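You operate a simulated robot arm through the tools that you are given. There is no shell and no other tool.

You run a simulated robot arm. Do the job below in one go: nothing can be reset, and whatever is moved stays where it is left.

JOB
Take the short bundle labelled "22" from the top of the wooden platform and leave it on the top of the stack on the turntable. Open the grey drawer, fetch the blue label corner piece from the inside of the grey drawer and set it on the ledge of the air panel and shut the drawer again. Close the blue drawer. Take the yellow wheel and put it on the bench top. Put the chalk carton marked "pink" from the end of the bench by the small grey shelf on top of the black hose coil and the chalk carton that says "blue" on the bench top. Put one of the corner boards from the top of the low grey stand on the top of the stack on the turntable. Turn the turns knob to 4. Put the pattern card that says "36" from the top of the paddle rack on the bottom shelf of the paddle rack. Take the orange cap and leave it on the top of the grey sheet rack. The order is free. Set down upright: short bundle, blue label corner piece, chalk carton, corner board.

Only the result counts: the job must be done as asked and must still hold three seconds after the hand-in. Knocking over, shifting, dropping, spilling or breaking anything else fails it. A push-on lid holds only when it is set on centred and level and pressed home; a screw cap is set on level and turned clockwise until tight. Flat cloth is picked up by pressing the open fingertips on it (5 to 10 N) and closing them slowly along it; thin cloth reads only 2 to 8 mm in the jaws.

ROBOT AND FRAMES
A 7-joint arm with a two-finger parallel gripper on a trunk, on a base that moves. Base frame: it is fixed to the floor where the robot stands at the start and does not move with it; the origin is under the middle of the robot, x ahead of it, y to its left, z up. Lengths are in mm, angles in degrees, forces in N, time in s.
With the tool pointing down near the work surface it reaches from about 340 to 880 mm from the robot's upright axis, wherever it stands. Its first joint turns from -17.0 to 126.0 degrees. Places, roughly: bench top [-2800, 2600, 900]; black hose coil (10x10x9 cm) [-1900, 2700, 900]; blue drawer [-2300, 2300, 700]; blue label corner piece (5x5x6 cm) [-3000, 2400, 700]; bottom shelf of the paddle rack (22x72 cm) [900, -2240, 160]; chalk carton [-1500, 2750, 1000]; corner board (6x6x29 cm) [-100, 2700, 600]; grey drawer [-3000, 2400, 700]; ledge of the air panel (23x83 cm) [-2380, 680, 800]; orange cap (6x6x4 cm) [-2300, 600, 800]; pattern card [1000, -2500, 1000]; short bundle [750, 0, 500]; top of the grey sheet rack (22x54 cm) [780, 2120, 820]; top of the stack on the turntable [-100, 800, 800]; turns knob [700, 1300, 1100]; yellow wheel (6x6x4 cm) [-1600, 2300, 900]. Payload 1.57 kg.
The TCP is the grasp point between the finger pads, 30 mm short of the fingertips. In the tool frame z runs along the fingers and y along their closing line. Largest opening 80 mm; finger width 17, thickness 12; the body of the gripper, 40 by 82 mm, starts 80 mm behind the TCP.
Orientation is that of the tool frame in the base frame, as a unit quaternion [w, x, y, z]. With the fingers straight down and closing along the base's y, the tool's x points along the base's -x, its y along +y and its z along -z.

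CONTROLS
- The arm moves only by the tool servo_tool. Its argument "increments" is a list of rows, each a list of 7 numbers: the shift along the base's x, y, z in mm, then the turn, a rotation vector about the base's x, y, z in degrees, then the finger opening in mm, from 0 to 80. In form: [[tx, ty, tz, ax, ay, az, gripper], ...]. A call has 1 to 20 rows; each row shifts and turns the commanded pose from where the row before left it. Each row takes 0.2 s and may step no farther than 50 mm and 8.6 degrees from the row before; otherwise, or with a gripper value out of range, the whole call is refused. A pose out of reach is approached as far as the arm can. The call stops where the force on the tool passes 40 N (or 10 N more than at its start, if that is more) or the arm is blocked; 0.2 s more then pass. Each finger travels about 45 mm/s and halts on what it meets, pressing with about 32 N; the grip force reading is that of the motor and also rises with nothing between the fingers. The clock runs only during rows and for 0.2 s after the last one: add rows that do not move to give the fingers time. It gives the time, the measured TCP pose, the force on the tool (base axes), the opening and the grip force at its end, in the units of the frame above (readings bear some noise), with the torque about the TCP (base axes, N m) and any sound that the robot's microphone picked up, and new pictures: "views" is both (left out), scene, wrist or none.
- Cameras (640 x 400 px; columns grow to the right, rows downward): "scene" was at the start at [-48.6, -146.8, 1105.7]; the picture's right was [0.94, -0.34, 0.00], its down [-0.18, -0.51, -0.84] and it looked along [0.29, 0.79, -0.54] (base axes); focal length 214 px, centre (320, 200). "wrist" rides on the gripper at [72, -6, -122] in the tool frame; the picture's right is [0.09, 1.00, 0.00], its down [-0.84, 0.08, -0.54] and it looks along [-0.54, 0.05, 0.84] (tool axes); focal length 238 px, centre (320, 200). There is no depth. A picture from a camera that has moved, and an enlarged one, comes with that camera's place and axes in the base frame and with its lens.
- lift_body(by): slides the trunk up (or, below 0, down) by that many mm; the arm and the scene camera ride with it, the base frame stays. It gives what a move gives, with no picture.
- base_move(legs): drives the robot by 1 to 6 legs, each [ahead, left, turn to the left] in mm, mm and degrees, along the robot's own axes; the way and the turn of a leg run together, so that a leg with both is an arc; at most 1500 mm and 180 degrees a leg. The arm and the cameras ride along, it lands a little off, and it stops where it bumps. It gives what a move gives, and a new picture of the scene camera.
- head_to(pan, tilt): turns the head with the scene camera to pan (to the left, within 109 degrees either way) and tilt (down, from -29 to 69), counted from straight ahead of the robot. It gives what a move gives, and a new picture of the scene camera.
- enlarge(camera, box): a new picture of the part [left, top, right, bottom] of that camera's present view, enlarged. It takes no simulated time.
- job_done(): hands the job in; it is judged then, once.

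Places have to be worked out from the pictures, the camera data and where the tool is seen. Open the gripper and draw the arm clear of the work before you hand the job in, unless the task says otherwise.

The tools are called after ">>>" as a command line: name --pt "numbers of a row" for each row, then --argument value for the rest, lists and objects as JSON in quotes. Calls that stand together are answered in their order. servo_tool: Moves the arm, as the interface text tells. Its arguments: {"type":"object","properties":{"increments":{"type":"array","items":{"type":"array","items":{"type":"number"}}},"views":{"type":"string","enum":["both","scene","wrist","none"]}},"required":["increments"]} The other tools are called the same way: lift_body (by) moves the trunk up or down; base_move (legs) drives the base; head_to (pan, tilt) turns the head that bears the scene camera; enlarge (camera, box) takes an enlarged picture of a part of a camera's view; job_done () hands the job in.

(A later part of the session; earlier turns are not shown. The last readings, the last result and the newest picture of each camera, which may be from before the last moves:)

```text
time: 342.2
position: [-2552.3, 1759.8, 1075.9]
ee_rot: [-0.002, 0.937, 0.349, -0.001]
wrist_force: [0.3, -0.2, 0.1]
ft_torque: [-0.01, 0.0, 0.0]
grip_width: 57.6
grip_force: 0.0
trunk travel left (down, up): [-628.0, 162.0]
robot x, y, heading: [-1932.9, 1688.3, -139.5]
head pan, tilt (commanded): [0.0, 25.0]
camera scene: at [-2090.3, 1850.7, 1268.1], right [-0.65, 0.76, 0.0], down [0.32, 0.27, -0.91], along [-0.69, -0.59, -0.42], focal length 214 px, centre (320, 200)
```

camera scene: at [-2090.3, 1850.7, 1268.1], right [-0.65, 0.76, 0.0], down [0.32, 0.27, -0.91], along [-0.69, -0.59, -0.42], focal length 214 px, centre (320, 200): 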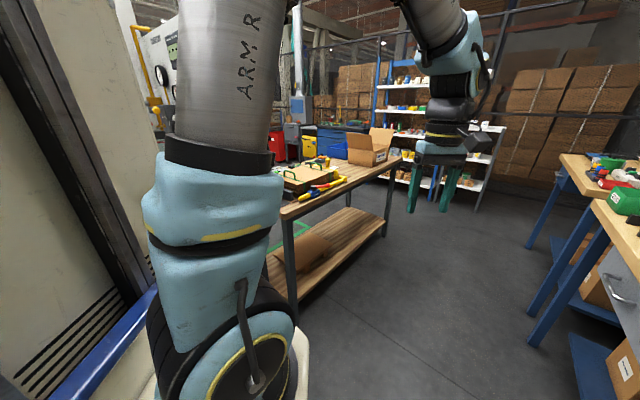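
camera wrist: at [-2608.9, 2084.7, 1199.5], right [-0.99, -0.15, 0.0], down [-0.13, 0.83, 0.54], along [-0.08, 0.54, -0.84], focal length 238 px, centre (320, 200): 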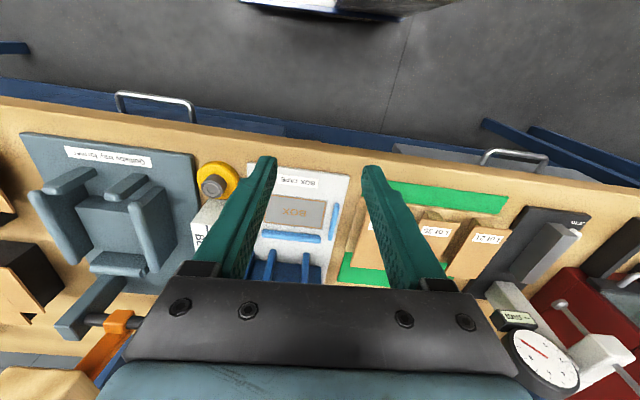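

The arm reaches its right side freely, so I'll work on the grey drawer standing parallel to the bench (heading 180) with the drawer on my right. I turn to heading 180, shift toward the table side and drive forward alongside.

>>> base_move --legs '[[0, 0, -40.5], [0, 120, 0]]'

>>> base_move --legs '[[500, 0, 0]]'

>>> head_to --pan -60 --tilt 30

```text
time: 345.3
position: [-2355.7, 2023.6, 1076.4]
ee_rot: [-0.002, 1.0, 0.004, -0.002]
wrist_force: [0.5, -0.8, 0.3]
ft_torque: [-0.04, -0.01, -0.04]
grip_width: 58.3
grip_force: 0.1
trunk travel left (down, up): [-628.0, 162.0]
robot x, y, heading: [-1931.1, 1560.9, -179.8]
head pan, tilt (commanded): [0.0, 25.0]
camera scene: at [-1944.2, 1793.6, 1268.1], right [0.0, 1.0, 0.0], down [0.42, 0.0, -0.91], along [-0.91, 0.0, -0.42], focal length 214 px, centre (320, 200)
```

scene: 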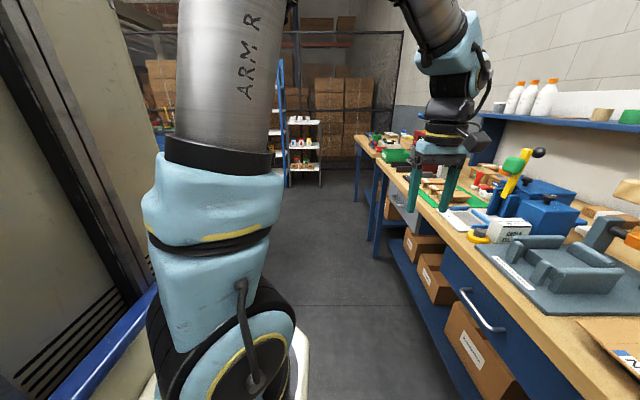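

```text
time: 348.3
position: [-2861.8, 2018.5, 1077.1]
ee_rot: [-0.002, 1.0, 0.008, -0.001]
wrist_force: [0.3, 1.0, -0.3]
ft_torque: [-0.02, 0.02, 0.0]
grip_width: 58.1
grip_force: 0.1
trunk travel left (down, up): [-628.0, 162.0]
robot x, y, heading: [-2434.2, 1563.3, -179.5]
head pan, tilt (commanded): [0.0, 25.0]
camera scene: at [-2449.5, 1791.1, 1268.1], right [-0.01, 1.0, 0.0], down [0.42, 0.0, -0.91], along [-0.91, -0.01, -0.42], focal length 214 px, centre (320, 200)
```

scene: 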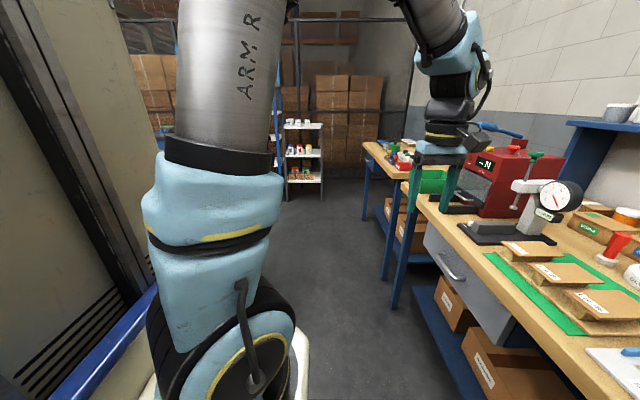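

```text
time: 349.6
position: [-2862.8, 2017.7, 1076.4]
ee_rot: [-0.001, 1.0, 0.007, -0.001]
wrist_force: [0.5, -0.4, -0.5]
ft_torque: [-0.01, 0.01, 0.01]
grip_width: 58.0
grip_force: 0.1
trunk travel left (down, up): [-628.0, 162.0]
robot x, y, heading: [-2437.6, 1565.9, -179.4]
head pan, tilt (commanded): [-60.0, 30.0]
camera scene: at [-2403.3, 1869.8, 1260.2], right [0.86, 0.51, 0.0], down [0.25, -0.43, -0.87], along [-0.44, 0.75, -0.5], focal length 214 px, centre (320, 200)
```

scene: 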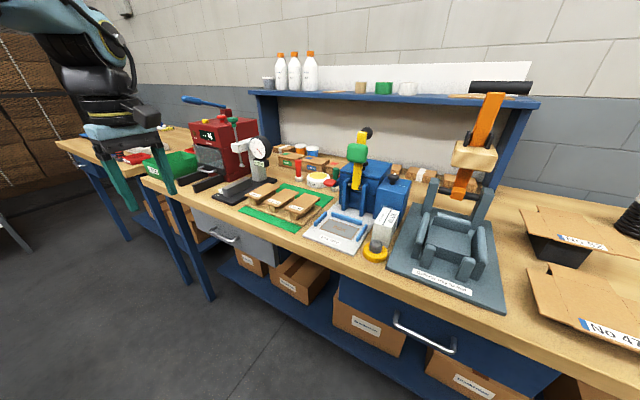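

A clear view of the bench and the closed grey drawer with its handle near (−2985, 2197, 770). I drive forward another 320 mm.

>>> base_move --legs '[[320, 0, -0.6]]'

>>> enlarge --camera "scene" --box '[100, 120, 420, 320]'

```text
time: 351.7
position: [-3179.5, 2022.4, 1075.6]
ee_rot: [-0.001, 1.0, 0.002, -0.001]
wrist_force: [1.7, -0.3, 0.1]
ft_torque: [0.0, 0.0, 0.02]
grip_width: 58.2
grip_force: 0.0
trunk travel left (down, up): [-628.0, 162.0]
robot x, y, heading: [-2762.2, 1561.3, 179.7]
head pan, tilt (commanded): [-60.0, 30.0]
camera scene: at [-2721.7, 1868.7, 1260.2], right [0.87, 0.5, 0.0], down [0.25, -0.43, -0.87], along [-0.43, 0.75, -0.5], focal length 214 px, centre (320, 200)
```

scene: 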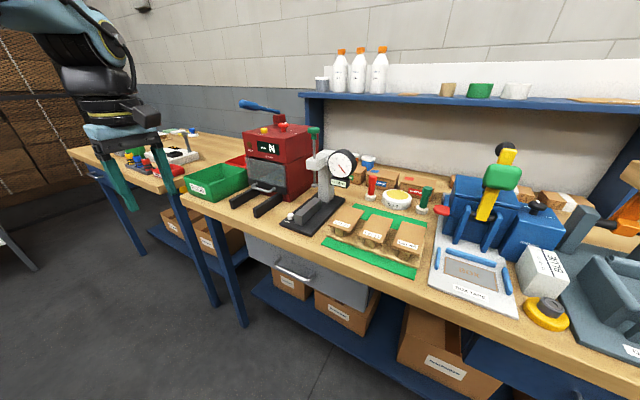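

```text
2.00 times, centred on (260, 220) of scene
camera zoom: at [-2721.7, 1868.7, 1260.2], right [0.87, 0.5, 0.0], down [0.25, -0.43, -0.87], along [-0.43, 0.75, -0.5], focal length 429 px, centre (440, 160)
```

zoom: 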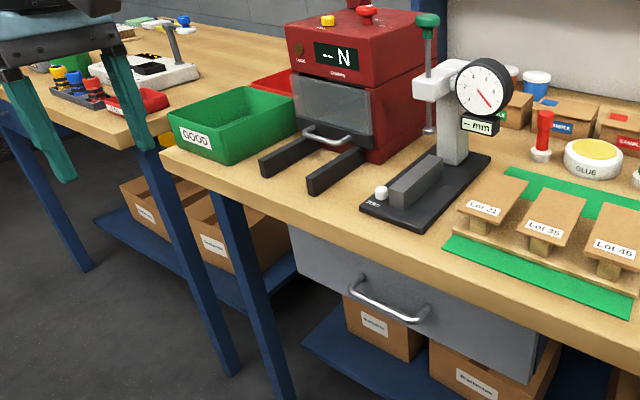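

The handle is near (−3012, 2205, 757). I move back 150 mm to give the arm room for pulling, lower the trunk, and then tilt the tool to point at the handle with the fingers closing vertically.

>>> base_move --legs '[[-150, 0, 0]]'

>>> lift_body --by -170

>>> servo_tool --pt "2 0 0 8 0 0 50" --pt "2 0 0 8 0 0 50" --pt "2 0 0 8 0 0 50" --pt "2 0 0 8 0 0 50" --pt "2 0 0 8 0 0 40" --pt "2 0 0 8 0 0 40" --pt "2 0 0 8 0 0 40" --pt "2 0 0 8 0 0 40" --pt "0 0 0 6 0 0 40" --pt "0 0 0 0 0 0 40" --views "both"

```text
time: 353.1
position: [-3028.4, 2021.3, 1076.4]
ee_rot: [-0.001, 1.0, 0.003, -0.002]
wrist_force: [0.3, -0.4, -0.3]
ft_torque: [0.0, 0.0, 0.02]
grip_width: 58.0
grip_force: 0.0
trunk travel left (down, up): [-628.0, 162.0]
robot x, y, heading: [-2608.3, 1559.0, 180.3]
head pan, tilt (commanded): [-60.0, 30.0]
camera scene: at [-2569.4, 1868.3, 1260.1], right [0.87, 0.5, 0.0], down [0.25, -0.43, -0.87], along [-0.43, 0.75, -0.5], focal length 214 px, centre (320, 200)
```

scene: 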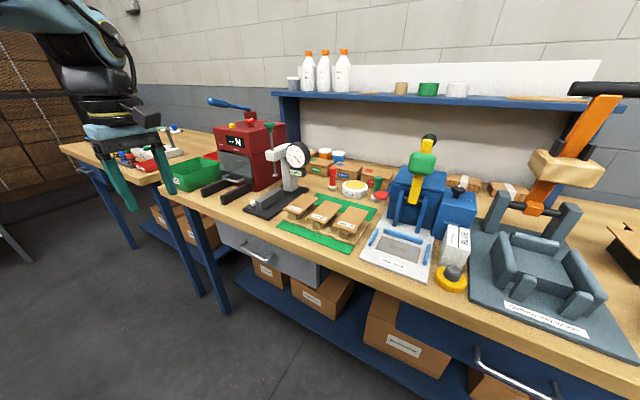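

```text
time: 355.0
position: [-3027.4, 2021.2, 907.0]
ee_rot: [-0.001, 1.0, 0.002, -0.002]
wrist_force: [-0.7, 0.2, -0.4]
ft_torque: [0.02, 0.02, -0.03]
grip_width: 57.7
grip_force: 0.1
trunk travel left (down, up): [-458.0, 332.0]
robot x, y, heading: [-2605.0, 1561.3, 180.1]
head pan, tilt (commanded): [-60.0, 30.0]
```

```text
time: 357.2
position: [-3014.8, 2023.1, 909.0]
ee_rot: [-0.575, 0.818, 0.002, 0.001]
wrist_force: [-0.6, -0.5, 0.6]
ft_torque: [-0.02, 0.01, 0.01]
grip_width: 40.1
grip_force: 0.1
out of reach, approached as far as the arm can: row 9
trunk travel left (down, up): [-458.0, 332.0]
robot x, y, heading: [-2604.6, 1560.1, 179.8]
head pan, tilt (commanded): [-60.0, 30.0]
camera scene: at [-2569.4, 1868.3, 1090.2], right [0.87, 0.5, 0.0], down [0.25, -0.43, -0.87], along [-0.43, 0.75, -0.5], focal length 214 px, centre (320, 200)
camera wrist: at [-2942.7, 1910.1, 957.4], right [0.1, -0.34, -0.94], down [-0.84, -0.54, 0.11], along [-0.54, 0.77, -0.33], focal length 238 px, centre (320, 200)
```

scene: 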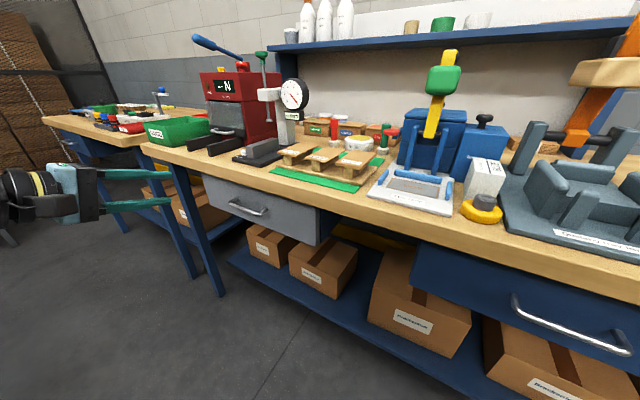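
wrist: 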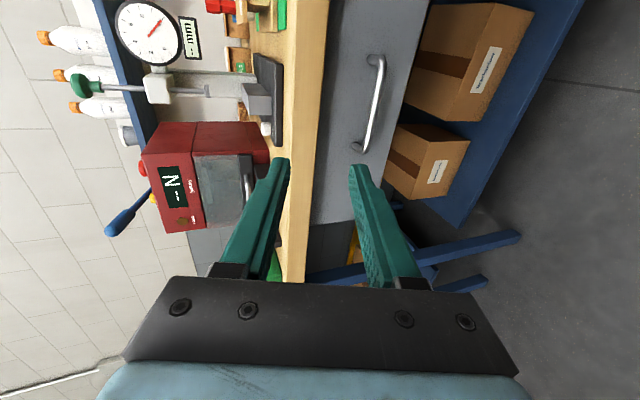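

The tool is tilted 70°, and I see the handle in the wrist view, about (−2998, 2200, 776). I move closer in front of it and re-measure.

>>> servo_tool --pt "4 15 -28 0 0 0 44" --pt "4 15 -28 0 0 0 44" --pt "4 20 -28 0 0 0 44" --pt "4 20 -20 0 0 0 44" --pt "0 0 0 0 0 0 44" --views "both"

>>> enlarge --camera "wrist" --box '[240, 20, 440, 220]'

```text
time: 358.4
position: [-3004.6, 2097.2, 805.6]
ee_rot: [-0.575, 0.818, 0.003, 0.001]
wrist_force: [0.8, -0.3, 0.3]
ft_torque: [0.04, -0.01, -0.03]
grip_width: 43.7
grip_force: 0.1
out of reach, approached as far as the arm can: row 1
trunk travel left (down, up): [-458.0, 332.0]
robot x, y, heading: [-2606.5, 1562.1, 179.8]
head pan, tilt (commanded): [-60.0, 30.0]
camera scene: at [-2569.4, 1868.3, 1090.2], right [0.87, 0.5, 0.0], down [0.25, -0.43, -0.87], along [-0.43, 0.75, -0.5], focal length 214 px, centre (320, 200)
camera wrist: at [-2930.0, 1984.0, 855.2], right [0.1, -0.34, -0.94], down [-0.83, -0.54, 0.11], along [-0.54, 0.77, -0.33], focal length 238 px, centre (320, 200)
```

scene: 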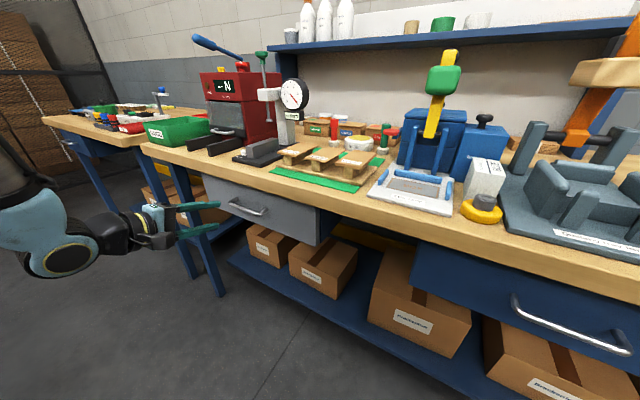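
wrist: 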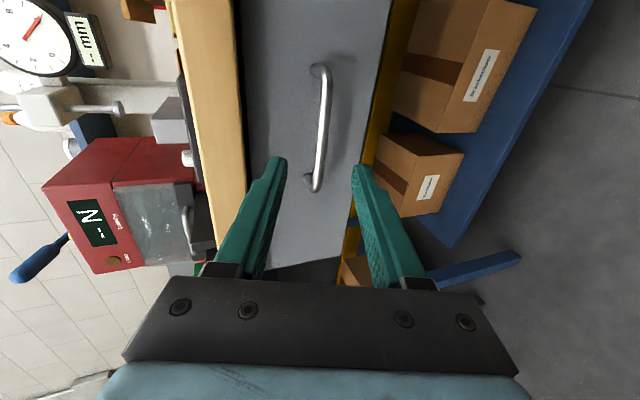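

```text
2.00 times, centred on (340, 120) of wrist
camera zoom: at [-2930.0, 1984.0, 855.2], right [0.1, -0.34, -0.94], down [-0.83, -0.54, 0.11], along [-0.54, 0.77, -0.33], focal length 477 px, centre (280, 360)
```

zoom: 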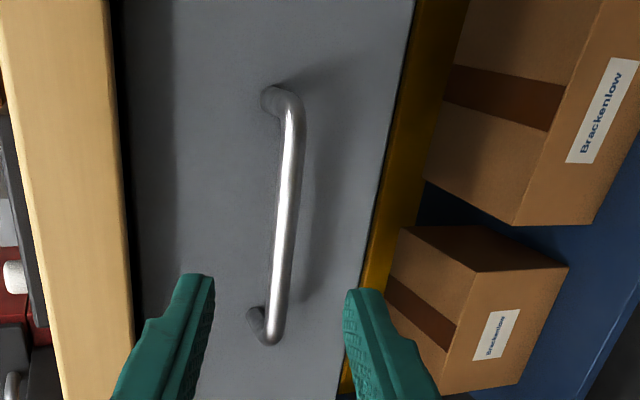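

The bar centre is at (−3000, 2195, 771.5), right on the tool axis. I advance along the tool direction to straddle it.

>>> servo_tool --pt "0 24 -8.5 0 0 0 36" --pt "0 24 -8.5 0 0 0 36" --pt "0 18 -6 0 0 0 36" --pt "0 10 -3.5 0 0 0 36" --pt "0 5 -1.7 0 0 0 36" --pt "0 0 0 0 0 0 36" --views "wrist"

>>> enlarge --camera "wrist" --box '[240, 60, 400, 220]'

```text
time: 359.8
position: [-3005.7, 2176.6, 777.6]
ee_rot: [-0.575, 0.818, 0.003, 0.0]
wrist_force: [0.2, 0.3, 0.1]
ft_torque: [0.0, 0.02, -0.01]
grip_width: 36.1
grip_force: 0.0
trunk travel left (down, up): [-458.0, 332.0]
robot x, y, heading: [-2606.8, 1563.5, 179.8]
head pan, tilt (commanded): [-60.0, 30.0]
camera wrist: at [-2931.5, 2064.0, 826.6], right [0.1, -0.34, -0.94], down [-0.84, -0.54, 0.11], along [-0.54, 0.77, -0.33], focal length 238 px, centre (320, 200)
```

wrist: 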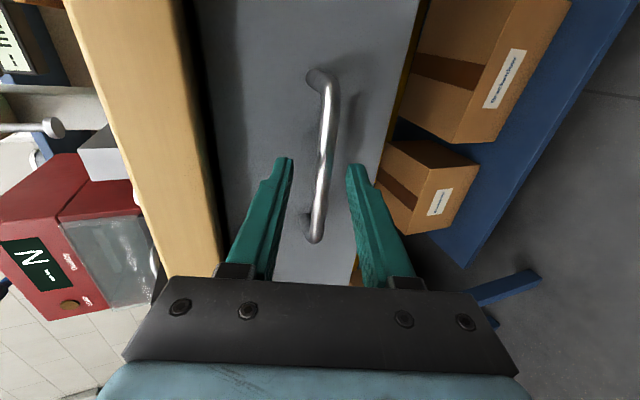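

```text
2.50 times, centred on (320, 140) of wrist
camera zoom: at [-2931.5, 2064.0, 826.6], right [0.1, -0.34, -0.94], down [-0.84, -0.54, 0.11], along [-0.54, 0.77, -0.33], focal length 596 px, centre (320, 350)
```

zoom: 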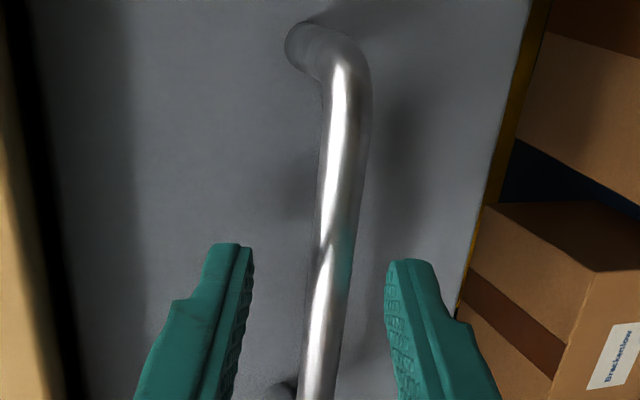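

The bar lies between the fingertips. I close on it.

>>> servo_tool --pt "0 0 0 0 0 0 24" --pt "0 0 0 0 0 0 10" --pt "0 0 0 0 0 0 0" --pt "0 0 0 0 0 0 0" --views "wrist"

```text
time: 360.8
position: [-3006.6, 2175.4, 775.9]
ee_rot: [-0.573, 0.82, 0.003, 0.001]
wrist_force: [0.3, -5.6, -17.3]
ft_torque: [-0.48, 0.39, 0.03]
grip_width: 11.6
grip_force: 29.5
trunk travel left (down, up): [-458.0, 332.0]
robot x, y, heading: [-2604.9, 1561.4, 180.2]
head pan, tilt (commanded): [-60.0, 30.0]
camera wrist: at [-2931.5, 2063.4, 825.3], right [0.1, -0.34, -0.93], down [-0.83, -0.54, 0.11], along [-0.54, 0.77, -0.34], focal length 238 px, centre (320, 200)
```

wrist: 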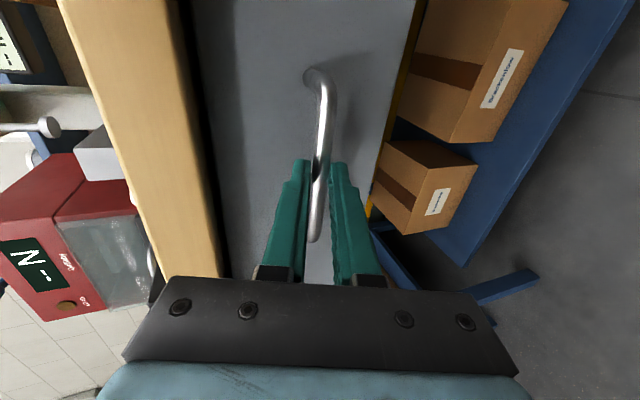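

Gripped on the 11.6 mm bar. I relax vertically a touch and pull gently along −y.

>>> servo_tool --pt "0 0 -2 0 0 0 0" --pt "0 -6 0 0 0 0 0" --pt "0 -10 0 0 0 0 0" --pt "0 -12 0 0 0 0 0" --pt "0 0 0 0 0 0 0" --views "wrist"

```text
time: 362.0
position: [-3004.1, 2149.8, 775.3]
ee_rot: [-0.574, 0.819, 0.003, 0.0]
wrist_force: [1.4, 1.0, -12.0]
ft_torque: [-0.31, 0.4, 0.14]
grip_width: 11.5
grip_force: 29.0
trunk travel left (down, up): [-458.0, 332.0]
robot x, y, heading: [-2603.4, 1558.9, 179.7]
head pan, tilt (commanded): [-60.0, 30.0]
camera wrist: at [-2931.5, 2036.5, 824.6], right [0.1, -0.34, -0.94], down [-0.84, -0.54, 0.11], along [-0.54, 0.77, -0.33], focal length 238 px, centre (320, 200)
```

wrist: 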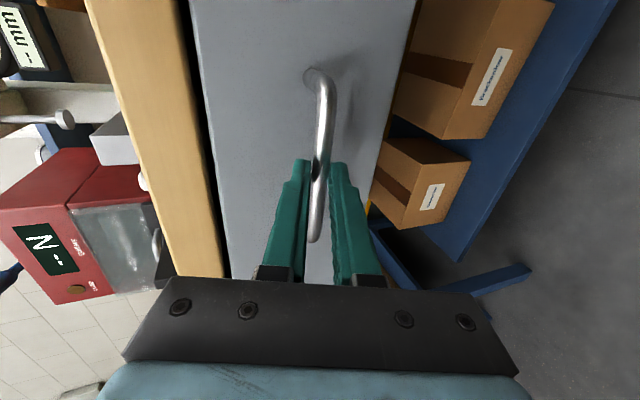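

The drawer is opening. I keep pulling in steady steps.

>>> servo_tool --pt "0 -16 -1 0 0 0 0" --pt "0 -20 0 0 0 0 0" --pt "0 -20 0 0 0 0 0" --pt "0 -20 0 0 0 0 0" --pt "0 -20 0 0 0 0 0" --pt "0 0 0 0 0 0 0" --views "both"

```text
time: 363.4
position: [-3011.5, 2060.1, 773.8]
ee_rot: [-0.576, 0.817, 0.0, 0.002]
wrist_force: [26.9, 0.3, 28.3]
ft_torque: [0.7, 0.0, -0.81]
grip_width: 11.8
grip_force: 29.0
out of reach, approached as far as the arm can: row 5
trunk travel left (down, up): [-458.0, 332.0]
robot x, y, heading: [-2606.0, 1563.7, 180.0]
head pan, tilt (commanded): [-60.0, 30.0]
camera scene: at [-2567.9, 1867.7, 1090.6], right [0.87, 0.5, 0.0], down [0.25, -0.43, -0.87], along [-0.43, 0.75, -0.5], focal length 214 px, centre (320, 200)
camera wrist: at [-2939.0, 1946.8, 823.3], right [0.09, -0.33, -0.94], down [-0.84, -0.53, 0.11], along [-0.54, 0.78, -0.33], focal length 238 px, centre (320, 200)
```

scene: 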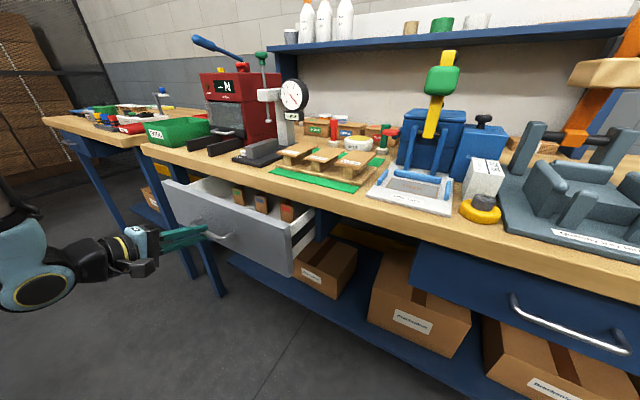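
wrist: 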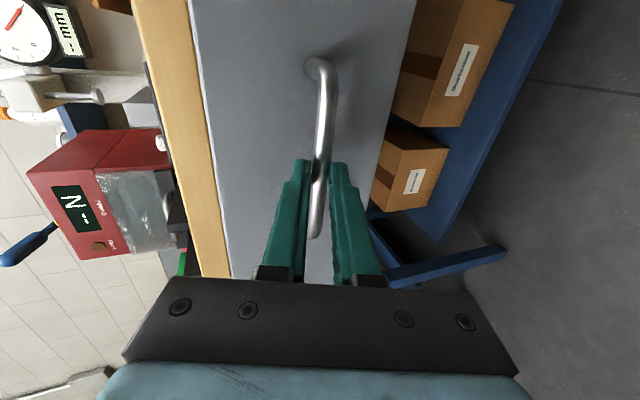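

The drawer is open ~115 mm and I see corner pieces inside. The arm is near its inner limit; I enlarge to see the labels.

>>> enlarge --camera "scene" --box '[160, 150, 340, 280]'

```text
3.08 times, centred on (250, 215) of scene
camera zoom: at [-2567.9, 1867.7, 1090.6], right [0.87, 0.5, 0.0], down [0.25, -0.43, -0.87], along [-0.43, 0.75, -0.5], focal length 660 px, centre (535, 154)
```

zoom: 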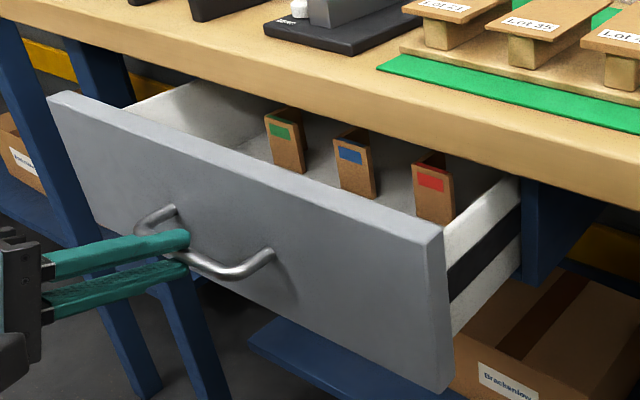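

The blue-label piece is the middle one, still partly under the bench edge, so the drawer must open further. I reduce the tool tilt to 50° about the bar (to regain reach) and continue pulling.

>>> servo_tool --pt "3 4 0 0 0 0 0" --pt "0 1 1.8 -6.5 0 0 0" --pt "0 1 1.9 -6.5 0 0 0" --pt "0 1 1.9 -6.5 0 0 0" --pt "0 0 0 0 0 0 0" --views "wrist"

```text
time: 364.6
position: [-3012.5, 2067.3, 781.7]
ee_rot: [-0.43, 0.903, 0.004, -0.002]
wrist_force: [-1.6, 0.2, 36.9]
ft_torque: [0.83, 0.2, -0.21]
grip_width: 11.6
grip_force: 29.3
trunk travel left (down, up): [-458.0, 332.0]
robot x, y, heading: [-2606.7, 1562.7, 180.2]
head pan, tilt (commanded): [-60.0, 30.0]
camera wrist: at [-2939.3, 1975.9, 864.9], right [0.1, -0.63, -0.77], down [-0.83, -0.48, 0.28], along [-0.54, 0.62, -0.57], focal length 238 px, centre (320, 200)
```

wrist: 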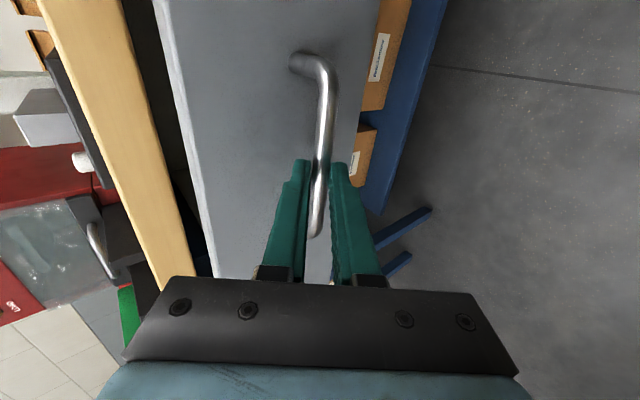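

Force shows the tool pressing down on the bar; I raise a few mm and continue pulling.

>>> servo_tool --pt "0 0 3 0 0 0 0" --pt "0 -12 0 0 0 0 0" --pt "0 -16 0 0 0 0 0" --pt "0 -18 0 0 0 0 0" --pt "0 -18 0 0 0 0 0" --pt "0 0 0 0 0 0 0" --views "scene"

```text
time: 366.0
position: [-3016.9, 2007.5, 782.5]
ee_rot: [-0.425, 0.905, 0.0, 0.004]
wrist_force: [37.0, -2.7, 4.4]
ft_torque: [-0.64, -0.45, -0.88]
grip_width: 11.4
grip_force: 27.0
out of reach, approached as far as the arm can: row 5
trunk travel left (down, up): [-458.0, 332.0]
robot x, y, heading: [-2606.7, 1559.1, 179.8]
head pan, tilt (commanded): [-60.0, 30.0]
camera scene: at [-2568.1, 1868.2, 1089.9], right [0.87, 0.5, 0.0], down [0.25, -0.43, -0.87], along [-0.43, 0.75, -0.5], focal length 214 px, centre (320, 200)
```

scene: 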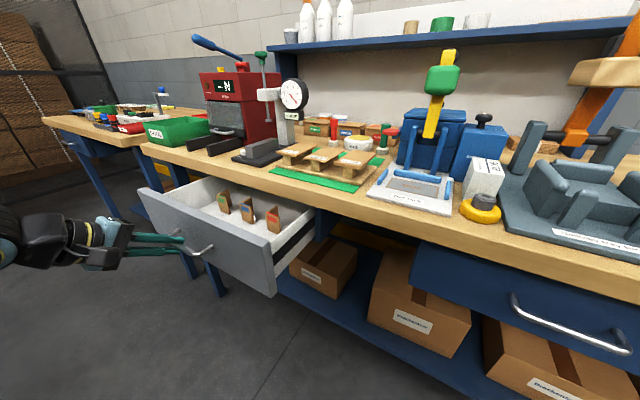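

The drawer is open about 175 mm; the arm nears a wrist limit. I release the handle and back out; then I'll pull the drawer further from inside its front panel with the tool pointing down.

>>> servo_tool --pt "4 2 0 0 0 0 20" --pt "0 0 0 0 0 0 36" --pt "0 0 0 0 0 0 36" --pt "0 -20 17 0 0 0 36" --pt "0 -25 21 0 0 0 36" --pt "0 -10 35 -7 0 0 36" --pt "0 0 40 -7 0 0 36" --pt "0 0 40 -7 0 0 36" --pt "0 0 20 -7 0 0 30" --pt "0 0 10 -7 0 0 20" --pt "0 0 0 -7 0 0 10" --pt "0 0 0 -7 0 0 0" --pt "0 0 0 0 0 0 0" --views "both"

```text
time: 368.8
position: [-3030.5, 1960.6, 970.3]
ee_rot: [-0.014, 1.0, 0.003, -0.002]
wrist_force: [-1.3, -0.1, -0.2]
ft_torque: [0.03, -0.01, 0.03]
grip_width: 0.0
grip_force: 21.4
out of reach, approached as far as the arm can: row 4, 5
trunk travel left (down, up): [-458.0, 332.0]
robot x, y, heading: [-2606.4, 1563.4, 179.7]
head pan, tilt (commanded): [-60.0, 30.0]
camera scene: at [-2569.4, 1868.3, 1090.2], right [0.87, 0.5, 0.0], down [0.25, -0.43, -0.87], along [-0.43, 0.75, -0.5], focal length 214 px, centre (320, 200)
camera wrist: at [-2956.3, 1963.3, 1092.9], right [0.1, -0.99, -0.03], down [-0.83, -0.1, 0.54], along [-0.54, -0.03, -0.84], focal length 238 px, centre (320, 200)
```

scene: 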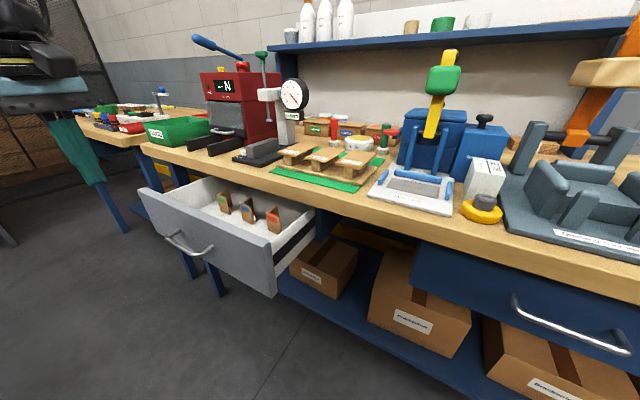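
wrist: 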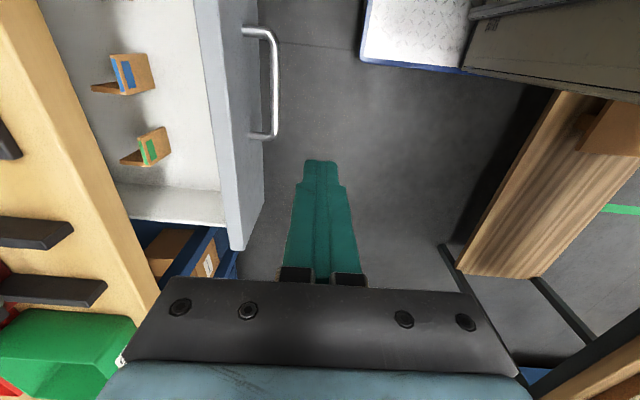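

I see the open drawer from above; the blue piece is at about (−3011, 2205), still level with the bench edge. I move the closed fingers over the gap behind the front panel (between pieces) and lower them in.

>>> servo_tool --pt "-7 37 0 0 0 0 0" --pt "-7 37 0 0 0 0 0" --pt "-7 37 0 0 0 0 0" --pt "-7 34 0 0 0 0 0" --pt "0 0 -40 0 0 0 0" --pt "0 0 -40 0 0 0 0" --pt "0 0 0 0 0 0 0" --views "both"

```text
time: 370.4
position: [-3056.6, 2106.3, 888.5]
ee_rot: [-0.014, 1.0, 0.002, -0.001]
wrist_force: [0.5, 0.3, 0.5]
ft_torque: [0.01, -0.02, -0.02]
grip_width: 0.2
grip_force: 21.1
trunk travel left (down, up): [-458.0, 332.0]
robot x, y, heading: [-2608.0, 1562.4, 180.0]
head pan, tilt (commanded): [-60.0, 30.0]
camera scene: at [-2569.4, 1868.3, 1090.2], right [0.87, 0.5, 0.0], down [0.25, -0.43, -0.87], along [-0.43, 0.75, -0.5], focal length 214 px, centre (320, 200)
camera wrist: at [-2983.2, 2108.9, 1011.6], right [0.1, -0.99, -0.03], down [-0.83, -0.1, 0.54], along [-0.54, -0.03, -0.84], focal length 238 px, centre (320, 200)
```

scene: 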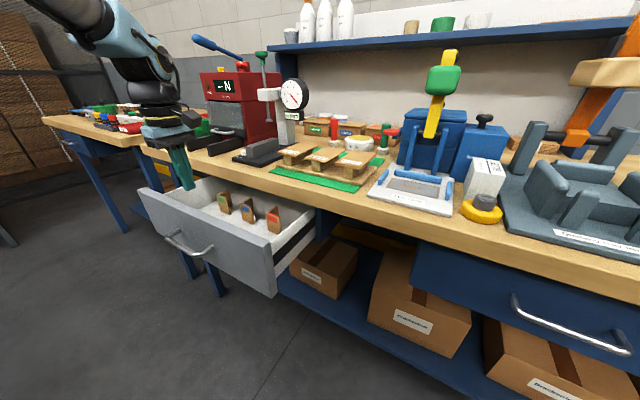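
wrist: 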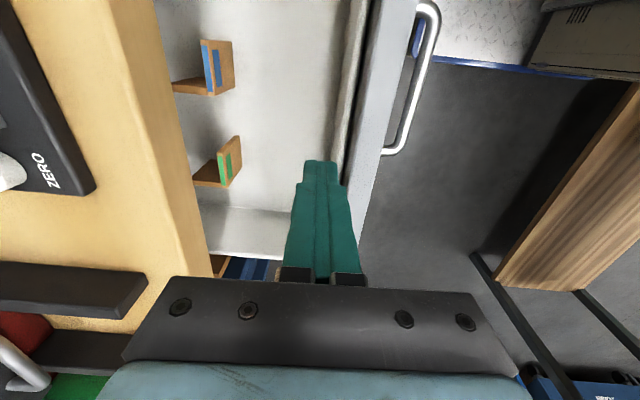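

The fingers are just inside the front panel. I lower them into the drawer and pull the panel toward me.

>>> servo_tool --pt "0 0 -35 0 0 0 0" --pt "0 0 -35 0 0 0 0" --pt "0 0 -12 0 0 0 0" --pt "0 -10 0 0 0 0 0" --pt "0 -12 0 0 0 0 0" --pt "0 -12 0 0 0 0 0" --pt "0 0 0 0 0 0 0" --views "both"

```text
time: 372.0
position: [-3058.8, 2072.4, 807.6]
ee_rot: [-0.015, 1.0, 0.003, -0.001]
wrist_force: [0.4, 0.1, -0.9]
ft_torque: [-0.01, 0.01, 0.04]
grip_width: 0.0
grip_force: 21.3
trunk travel left (down, up): [-458.0, 332.0]
robot x, y, heading: [-2609.1, 1560.6, 179.9]
head pan, tilt (commanded): [-60.0, 30.0]
camera scene: at [-2569.4, 1868.3, 1090.2], right [0.87, 0.5, 0.0], down [0.25, -0.43, -0.87], along [-0.43, 0.75, -0.5], focal length 214 px, centre (320, 200)
camera wrist: at [-2985.4, 2075.3, 930.7], right [0.1, -0.99, -0.03], down [-0.84, -0.1, 0.54], along [-0.54, -0.03, -0.84], focal length 238 px, centre (320, 200)
```

scene: 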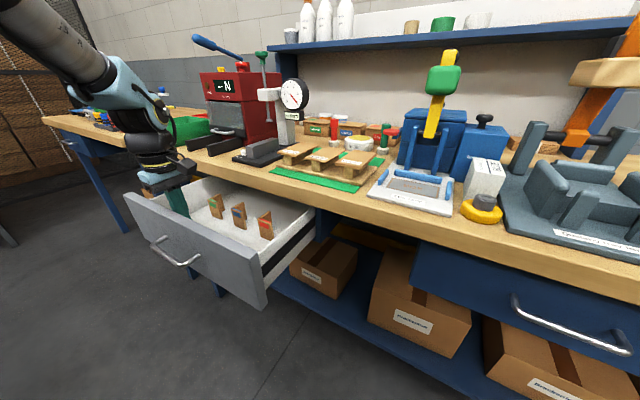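
wrist: 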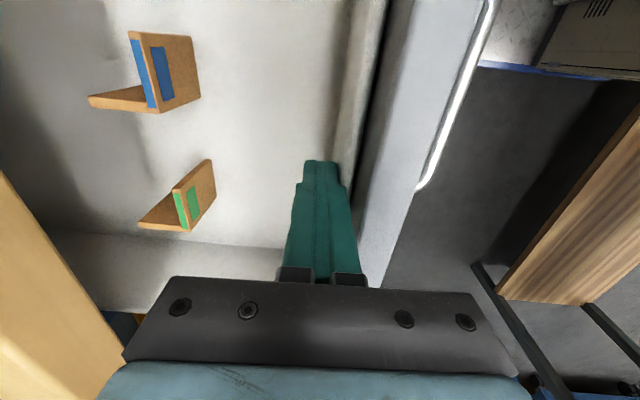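

It slides easily. I continue pulling about 85 mm more.

>>> servo_tool --pt "0 -17 0 0 0 0 0" --pt "0 -17 0 0 0 0 0" --pt "0 -17 0 0 0 0 0" --pt "0 -17 0 0 0 0 0" --pt "0 -17 0 0 0 0 0" --pt "0 0 0 0 0 0 0" --views "both"

```text
time: 373.4
position: [-3059.4, 1985.3, 807.0]
ee_rot: [-0.015, 1.0, 0.003, 0.0]
wrist_force: [0.8, -0.3, 0.5]
ft_torque: [0.01, 0.01, 0.02]
grip_width: 0.0
grip_force: 21.6
trunk travel left (down, up): [-458.0, 332.0]
robot x, y, heading: [-2602.5, 1560.7, 179.9]
head pan, tilt (commanded): [-60.0, 30.0]
camera scene: at [-2569.4, 1868.3, 1090.2], right [0.87, 0.5, 0.0], down [0.25, -0.43, -0.87], along [-0.43, 0.75, -0.5], focal length 214 px, centre (320, 200)
camera wrist: at [-2985.7, 1988.9, 931.2], right [0.1, -0.99, -0.03], down [-0.84, -0.1, 0.54], along [-0.54, -0.03, -0.84], focal length 238 px, centre (320, 200)
```

scene: 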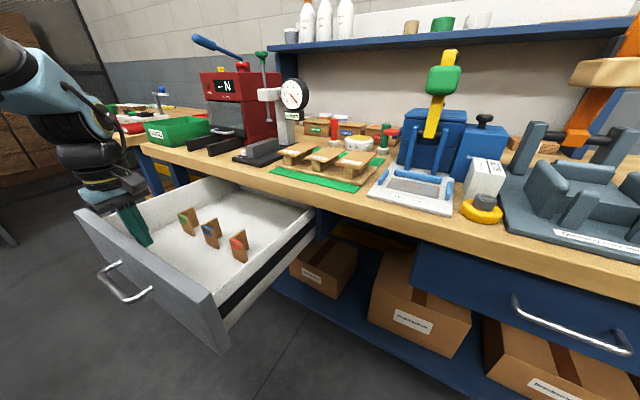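
wrist: 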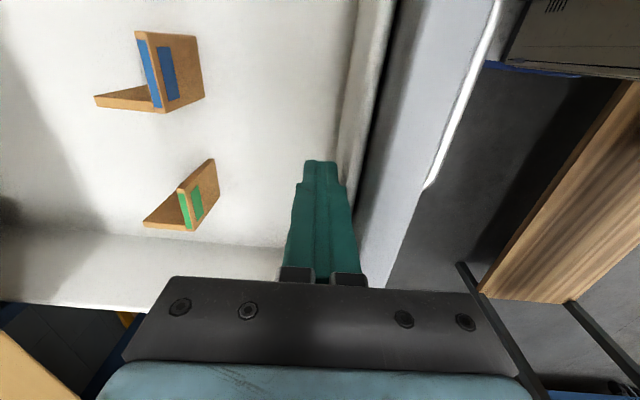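

The drawer is open ~280 mm with the pieces fully exposed. I enlarge the view of the blue one to plan the grasp.

>>> enlarge --camera "wrist" --box '[70, 0, 270, 160]'

>>> enlarge --camera "scene" --box '[140, 180, 300, 290]'

```text
2.50 times, centred on (170, 80) of wrist
camera zoom: at [-2985.7, 1988.9, 931.2], right [0.1, -0.99, -0.03], down [-0.84, -0.1, 0.54], along [-0.54, -0.03, -0.84], focal length 596 px, centre (695, 500)
```

zoom: 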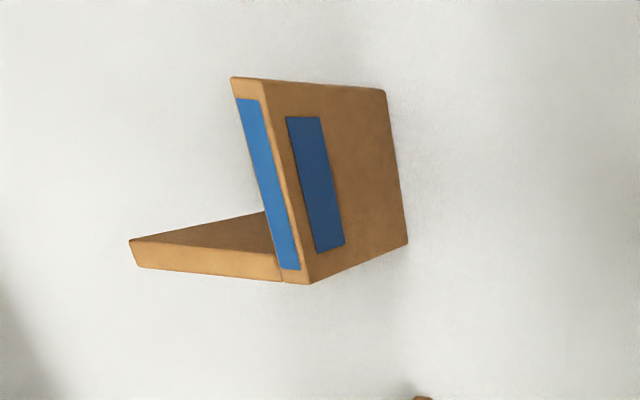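

```text
3.64 times, centred on (220, 235) of scene
camera zoom: at [-2569.4, 1868.3, 1090.2], right [0.87, 0.5, 0.0], down [0.25, -0.43, -0.87], along [-0.43, 0.75, -0.5], focal length 780 px, centre (684, 73)
```

zoom: 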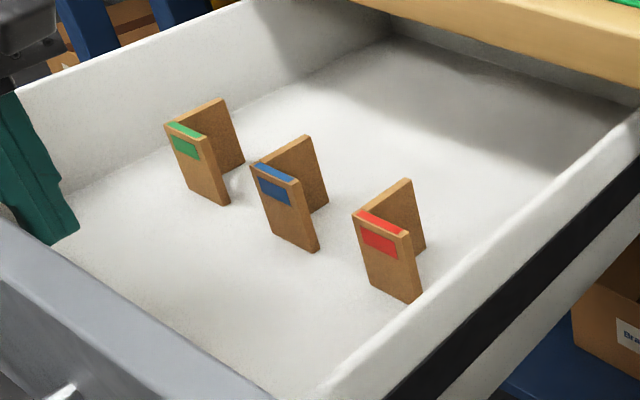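

The blue piece is an L: front wall (thin in y) at y≈2089–2095, x −3032..−2989, top z≈773. I raise out, open to 40, and move above that wall.

>>> servo_tool --pt "0 8 10 0 0 0 0" --pt "0 5 40 0 0 0 0" --pt "0 0 45 0 0 0 0" --pt "15 30 10 0 0 0 20" --pt "20 30 0 0.8 0 0 40" --pt "20 33 0 0.8 0 0 40" --pt "0 0 -30 0 0 0 40" --pt "0 0 0 0 0 0 40" --views "wrist"

>>> enlarge --camera "wrist" --box '[220, 40, 420, 220]'

```text
time: 375.2
position: [-3002.5, 2090.9, 881.7]
ee_rot: [-0.029, 1.0, 0.002, -0.001]
wrist_force: [0.2, -0.1, -1.3]
ft_torque: [0.01, 0.0, 0.02]
grip_width: 40.1
grip_force: 0.0
trunk travel left (down, up): [-458.0, 332.0]
robot x, y, heading: [-2602.3, 1560.2, 179.9]
head pan, tilt (commanded): [-60.0, 30.0]
camera wrist: at [-2928.4, 2091.0, 1005.4], right [0.1, -0.99, -0.06], down [-0.84, -0.11, 0.54], along [-0.54, 0.0, -0.84], focal length 238 px, centre (320, 200)
```

wrist: 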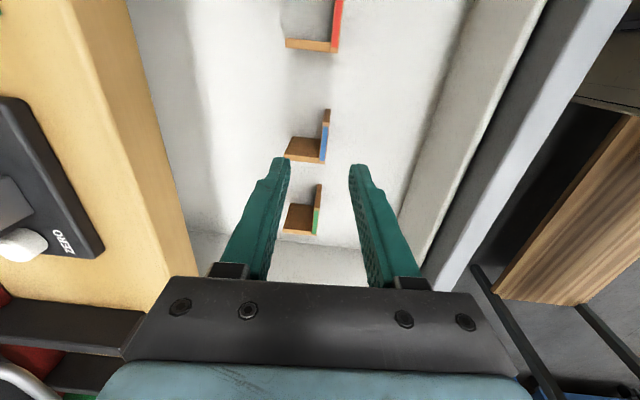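

```text
2.22 times, centred on (320, 130) of wrist
camera zoom: at [-2928.4, 2091.0, 1005.4], right [0.1, -0.99, -0.06], down [-0.84, -0.11, 0.54], along [-0.54, 0.0, -0.84], focal length 530 px, centre (320, 356)
```

zoom: 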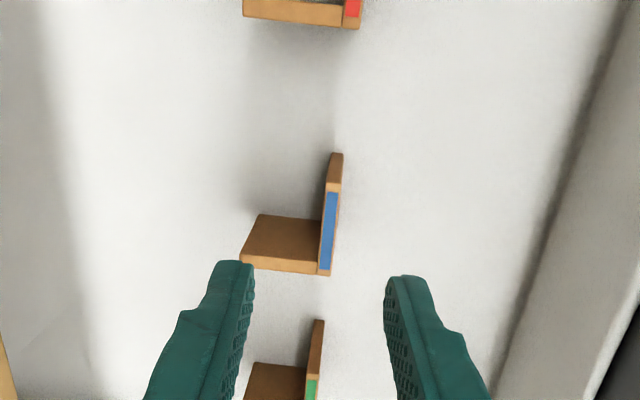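

The blue wall is centred between the fingers. I correct the small tilt and descend.

>>> servo_tool --pt "0 1.5 -40 -3.3 0 0 40" --pt "0 0 -35 0 0 0 40" --pt "0 0 0 0 0 0 40" --views "wrist"

>>> enlarge --camera "wrist" --box '[220, 60, 420, 240]'

```text
time: 376.0
position: [-3003.3, 2093.7, 807.4]
ee_rot: [0.0, 1.0, 0.003, -0.003]
wrist_force: [-0.5, 0.5, 0.2]
ft_torque: [0.0, -0.04, -0.04]
grip_width: 40.2
grip_force: 0.1
trunk travel left (down, up): [-458.0, 332.0]
robot x, y, heading: [-2605.7, 1559.5, 179.9]
head pan, tilt (commanded): [-60.0, 30.0]
camera wrist: at [-2929.6, 2100.0, 930.3], right [0.1, -1.0, 0.0], down [-0.83, -0.08, 0.54], along [-0.54, -0.05, -0.84], focal length 238 px, centre (320, 200)
```

wrist: 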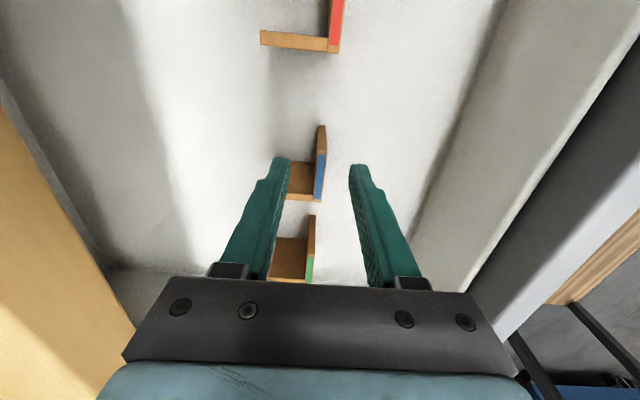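

```text
2.22 times, centred on (320, 150) of wrist
camera zoom: at [-2929.6, 2100.0, 930.3], right [0.1, -1.0, 0.0], down [-0.83, -0.08, 0.54], along [-0.54, -0.05, -0.84], focal length 530 px, centre (320, 311)
```

zoom: 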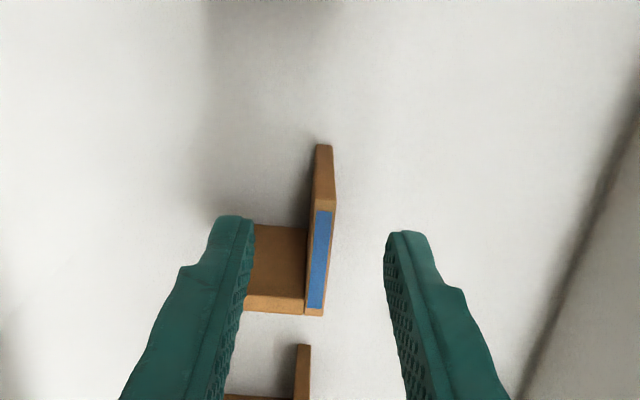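

Aligned. I descend the remaining 49 mm and close gently.

>>> servo_tool --pt "-1 -1.5 -25 0 0 0 40" --pt "0 0 -18 0 0 0 40" --pt "0 0 -6 0 0 0 40" --pt "0 0 0 0 0 0 26" --pt "0 0 0 0 0 0 14" --pt "0 0 0 0 0 0 2" --pt "0 0 0 0 0 0 2" --views "wrist"

```text
time: 377.6
position: [-3005.1, 2092.0, 758.2]
ee_rot: [0.001, 1.0, 0.002, -0.001]
wrist_force: [-0.1, 0.8, -0.3]
ft_torque: [0.02, 0.01, 0.01]
grip_width: 6.0
grip_force: 25.6
trunk travel left (down, up): [-458.0, 332.0]
robot x, y, heading: [-2607.4, 1561.1, 179.9]
head pan, tilt (commanded): [-60.0, 30.0]
camera wrist: at [-2931.3, 2098.4, 880.8], right [0.1, -1.0, 0.0], down [-0.84, -0.08, 0.54], along [-0.54, -0.05, -0.84], focal length 238 px, centre (320, 200)
```

wrist: 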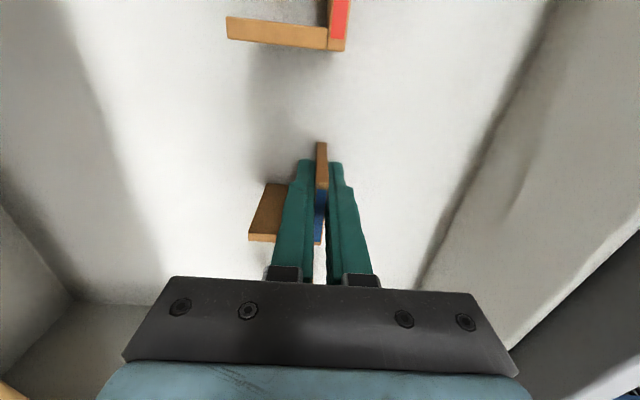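

The piece is gripped (6 mm wall). I lift it straight up out of the drawer and retract toward the robot.

>>> servo_tool --pt "0 0 10 0 0 0 2" --pt "0 0 30 0 0 0 2" --pt "0 0 45 0 0 0 2" --pt "0 0 45 0 0 0 2" --pt "0 0 45 0 0 0 2" --pt "0 0 45 0 0 0 2" --pt "0 -40 20 0 0 0 2" --pt "0 -45 10 0 0 0 2" --pt "0 -45 0 0 0 0 2" --pt "0 -45 0 0 0 0 2" --pt "0 0 0 0 0 0 2" --views "both"

```text
time: 380.0
position: [-3005.7, 1916.3, 1007.3]
ee_rot: [0.001, 1.0, 0.003, -0.001]
wrist_force: [-0.5, -1.2, 0.1]
ft_torque: [-0.04, -0.02, 0.02]
grip_width: 6.0
grip_force: 25.4
trunk travel left (down, up): [-458.0, 332.0]
robot x, y, heading: [-2603.1, 1559.8, 180.1]
head pan, tilt (commanded): [-60.0, 30.0]
camera scene: at [-2569.4, 1868.4, 1090.1], right [0.87, 0.5, 0.0], down [0.25, -0.43, -0.87], along [-0.43, 0.75, -0.5], focal length 214 px, centre (320, 200)
camera wrist: at [-2931.4, 1923.1, 1130.6], right [0.1, -1.0, 0.0], down [-0.84, -0.08, 0.54], along [-0.54, -0.05, -0.84], focal length 238 px, centre (320, 200)
```

scene: 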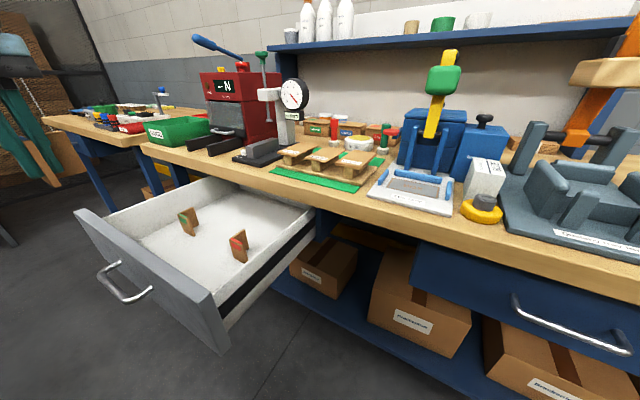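
wrist: 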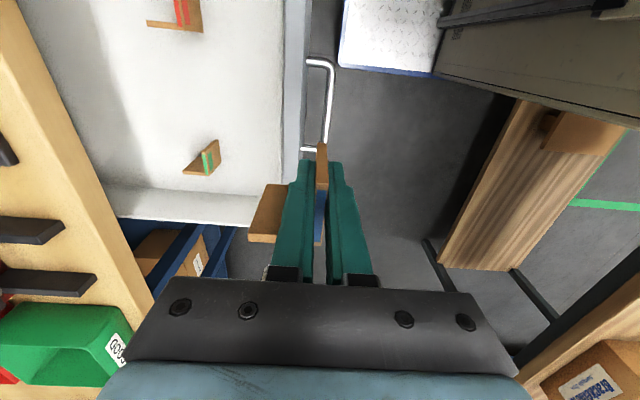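

The piece is held and the other two still stand. I can shut the drawer right away by pushing its handle with the side of the gripper (tool vertical), keeping the piece below. I move in front of the handle and descend.

>>> servo_tool --pt "0 -40 0 0 0 0 2" --pt "0 -38 0 0 0 0 2" --pt "0 0 -45 0 0 0 2" --pt "0 0 -45 0 0 0 2" --pt "0 0 -45 0 0 0 2" --pt "0 0 0 0 0 0 2" --views "both"

```text
time: 381.4
position: [-3004.5, 1840.2, 874.5]
ee_rot: [0.0, 1.0, 0.003, -0.001]
wrist_force: [-0.1, -0.4, 0.1]
ft_torque: [-0.01, 0.01, -0.03]
grip_width: 5.9
grip_force: 26.1
trunk travel left (down, up): [-458.0, 332.0]
robot x, y, heading: [-2603.1, 1561.6, 179.9]
head pan, tilt (commanded): [-60.0, 30.0]
camera scene: at [-2569.4, 1868.3, 1090.2], right [0.87, 0.5, 0.0], down [0.25, -0.43, -0.87], along [-0.43, 0.75, -0.5], focal length 214 px, centre (320, 200)
camera wrist: at [-2930.8, 1846.2, 996.9], right [0.1, -1.0, 0.0], down [-0.83, -0.08, 0.54], along [-0.54, -0.05, -0.84], focal length 238 px, centre (320, 200)
```

scene: 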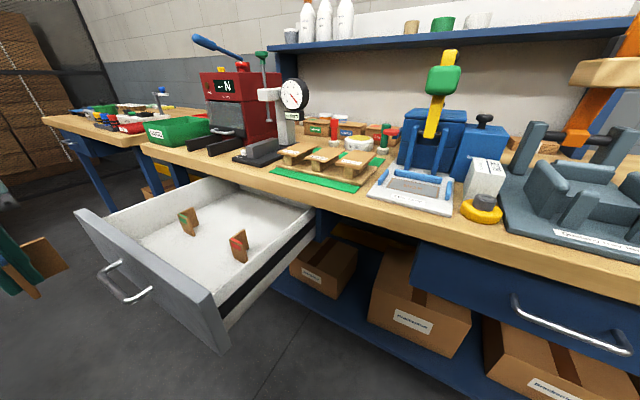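
wrist: 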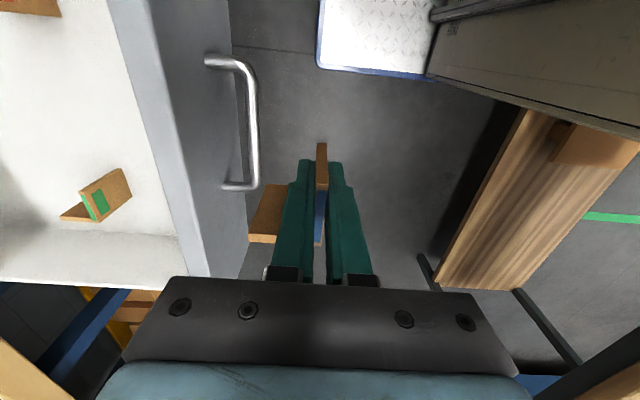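

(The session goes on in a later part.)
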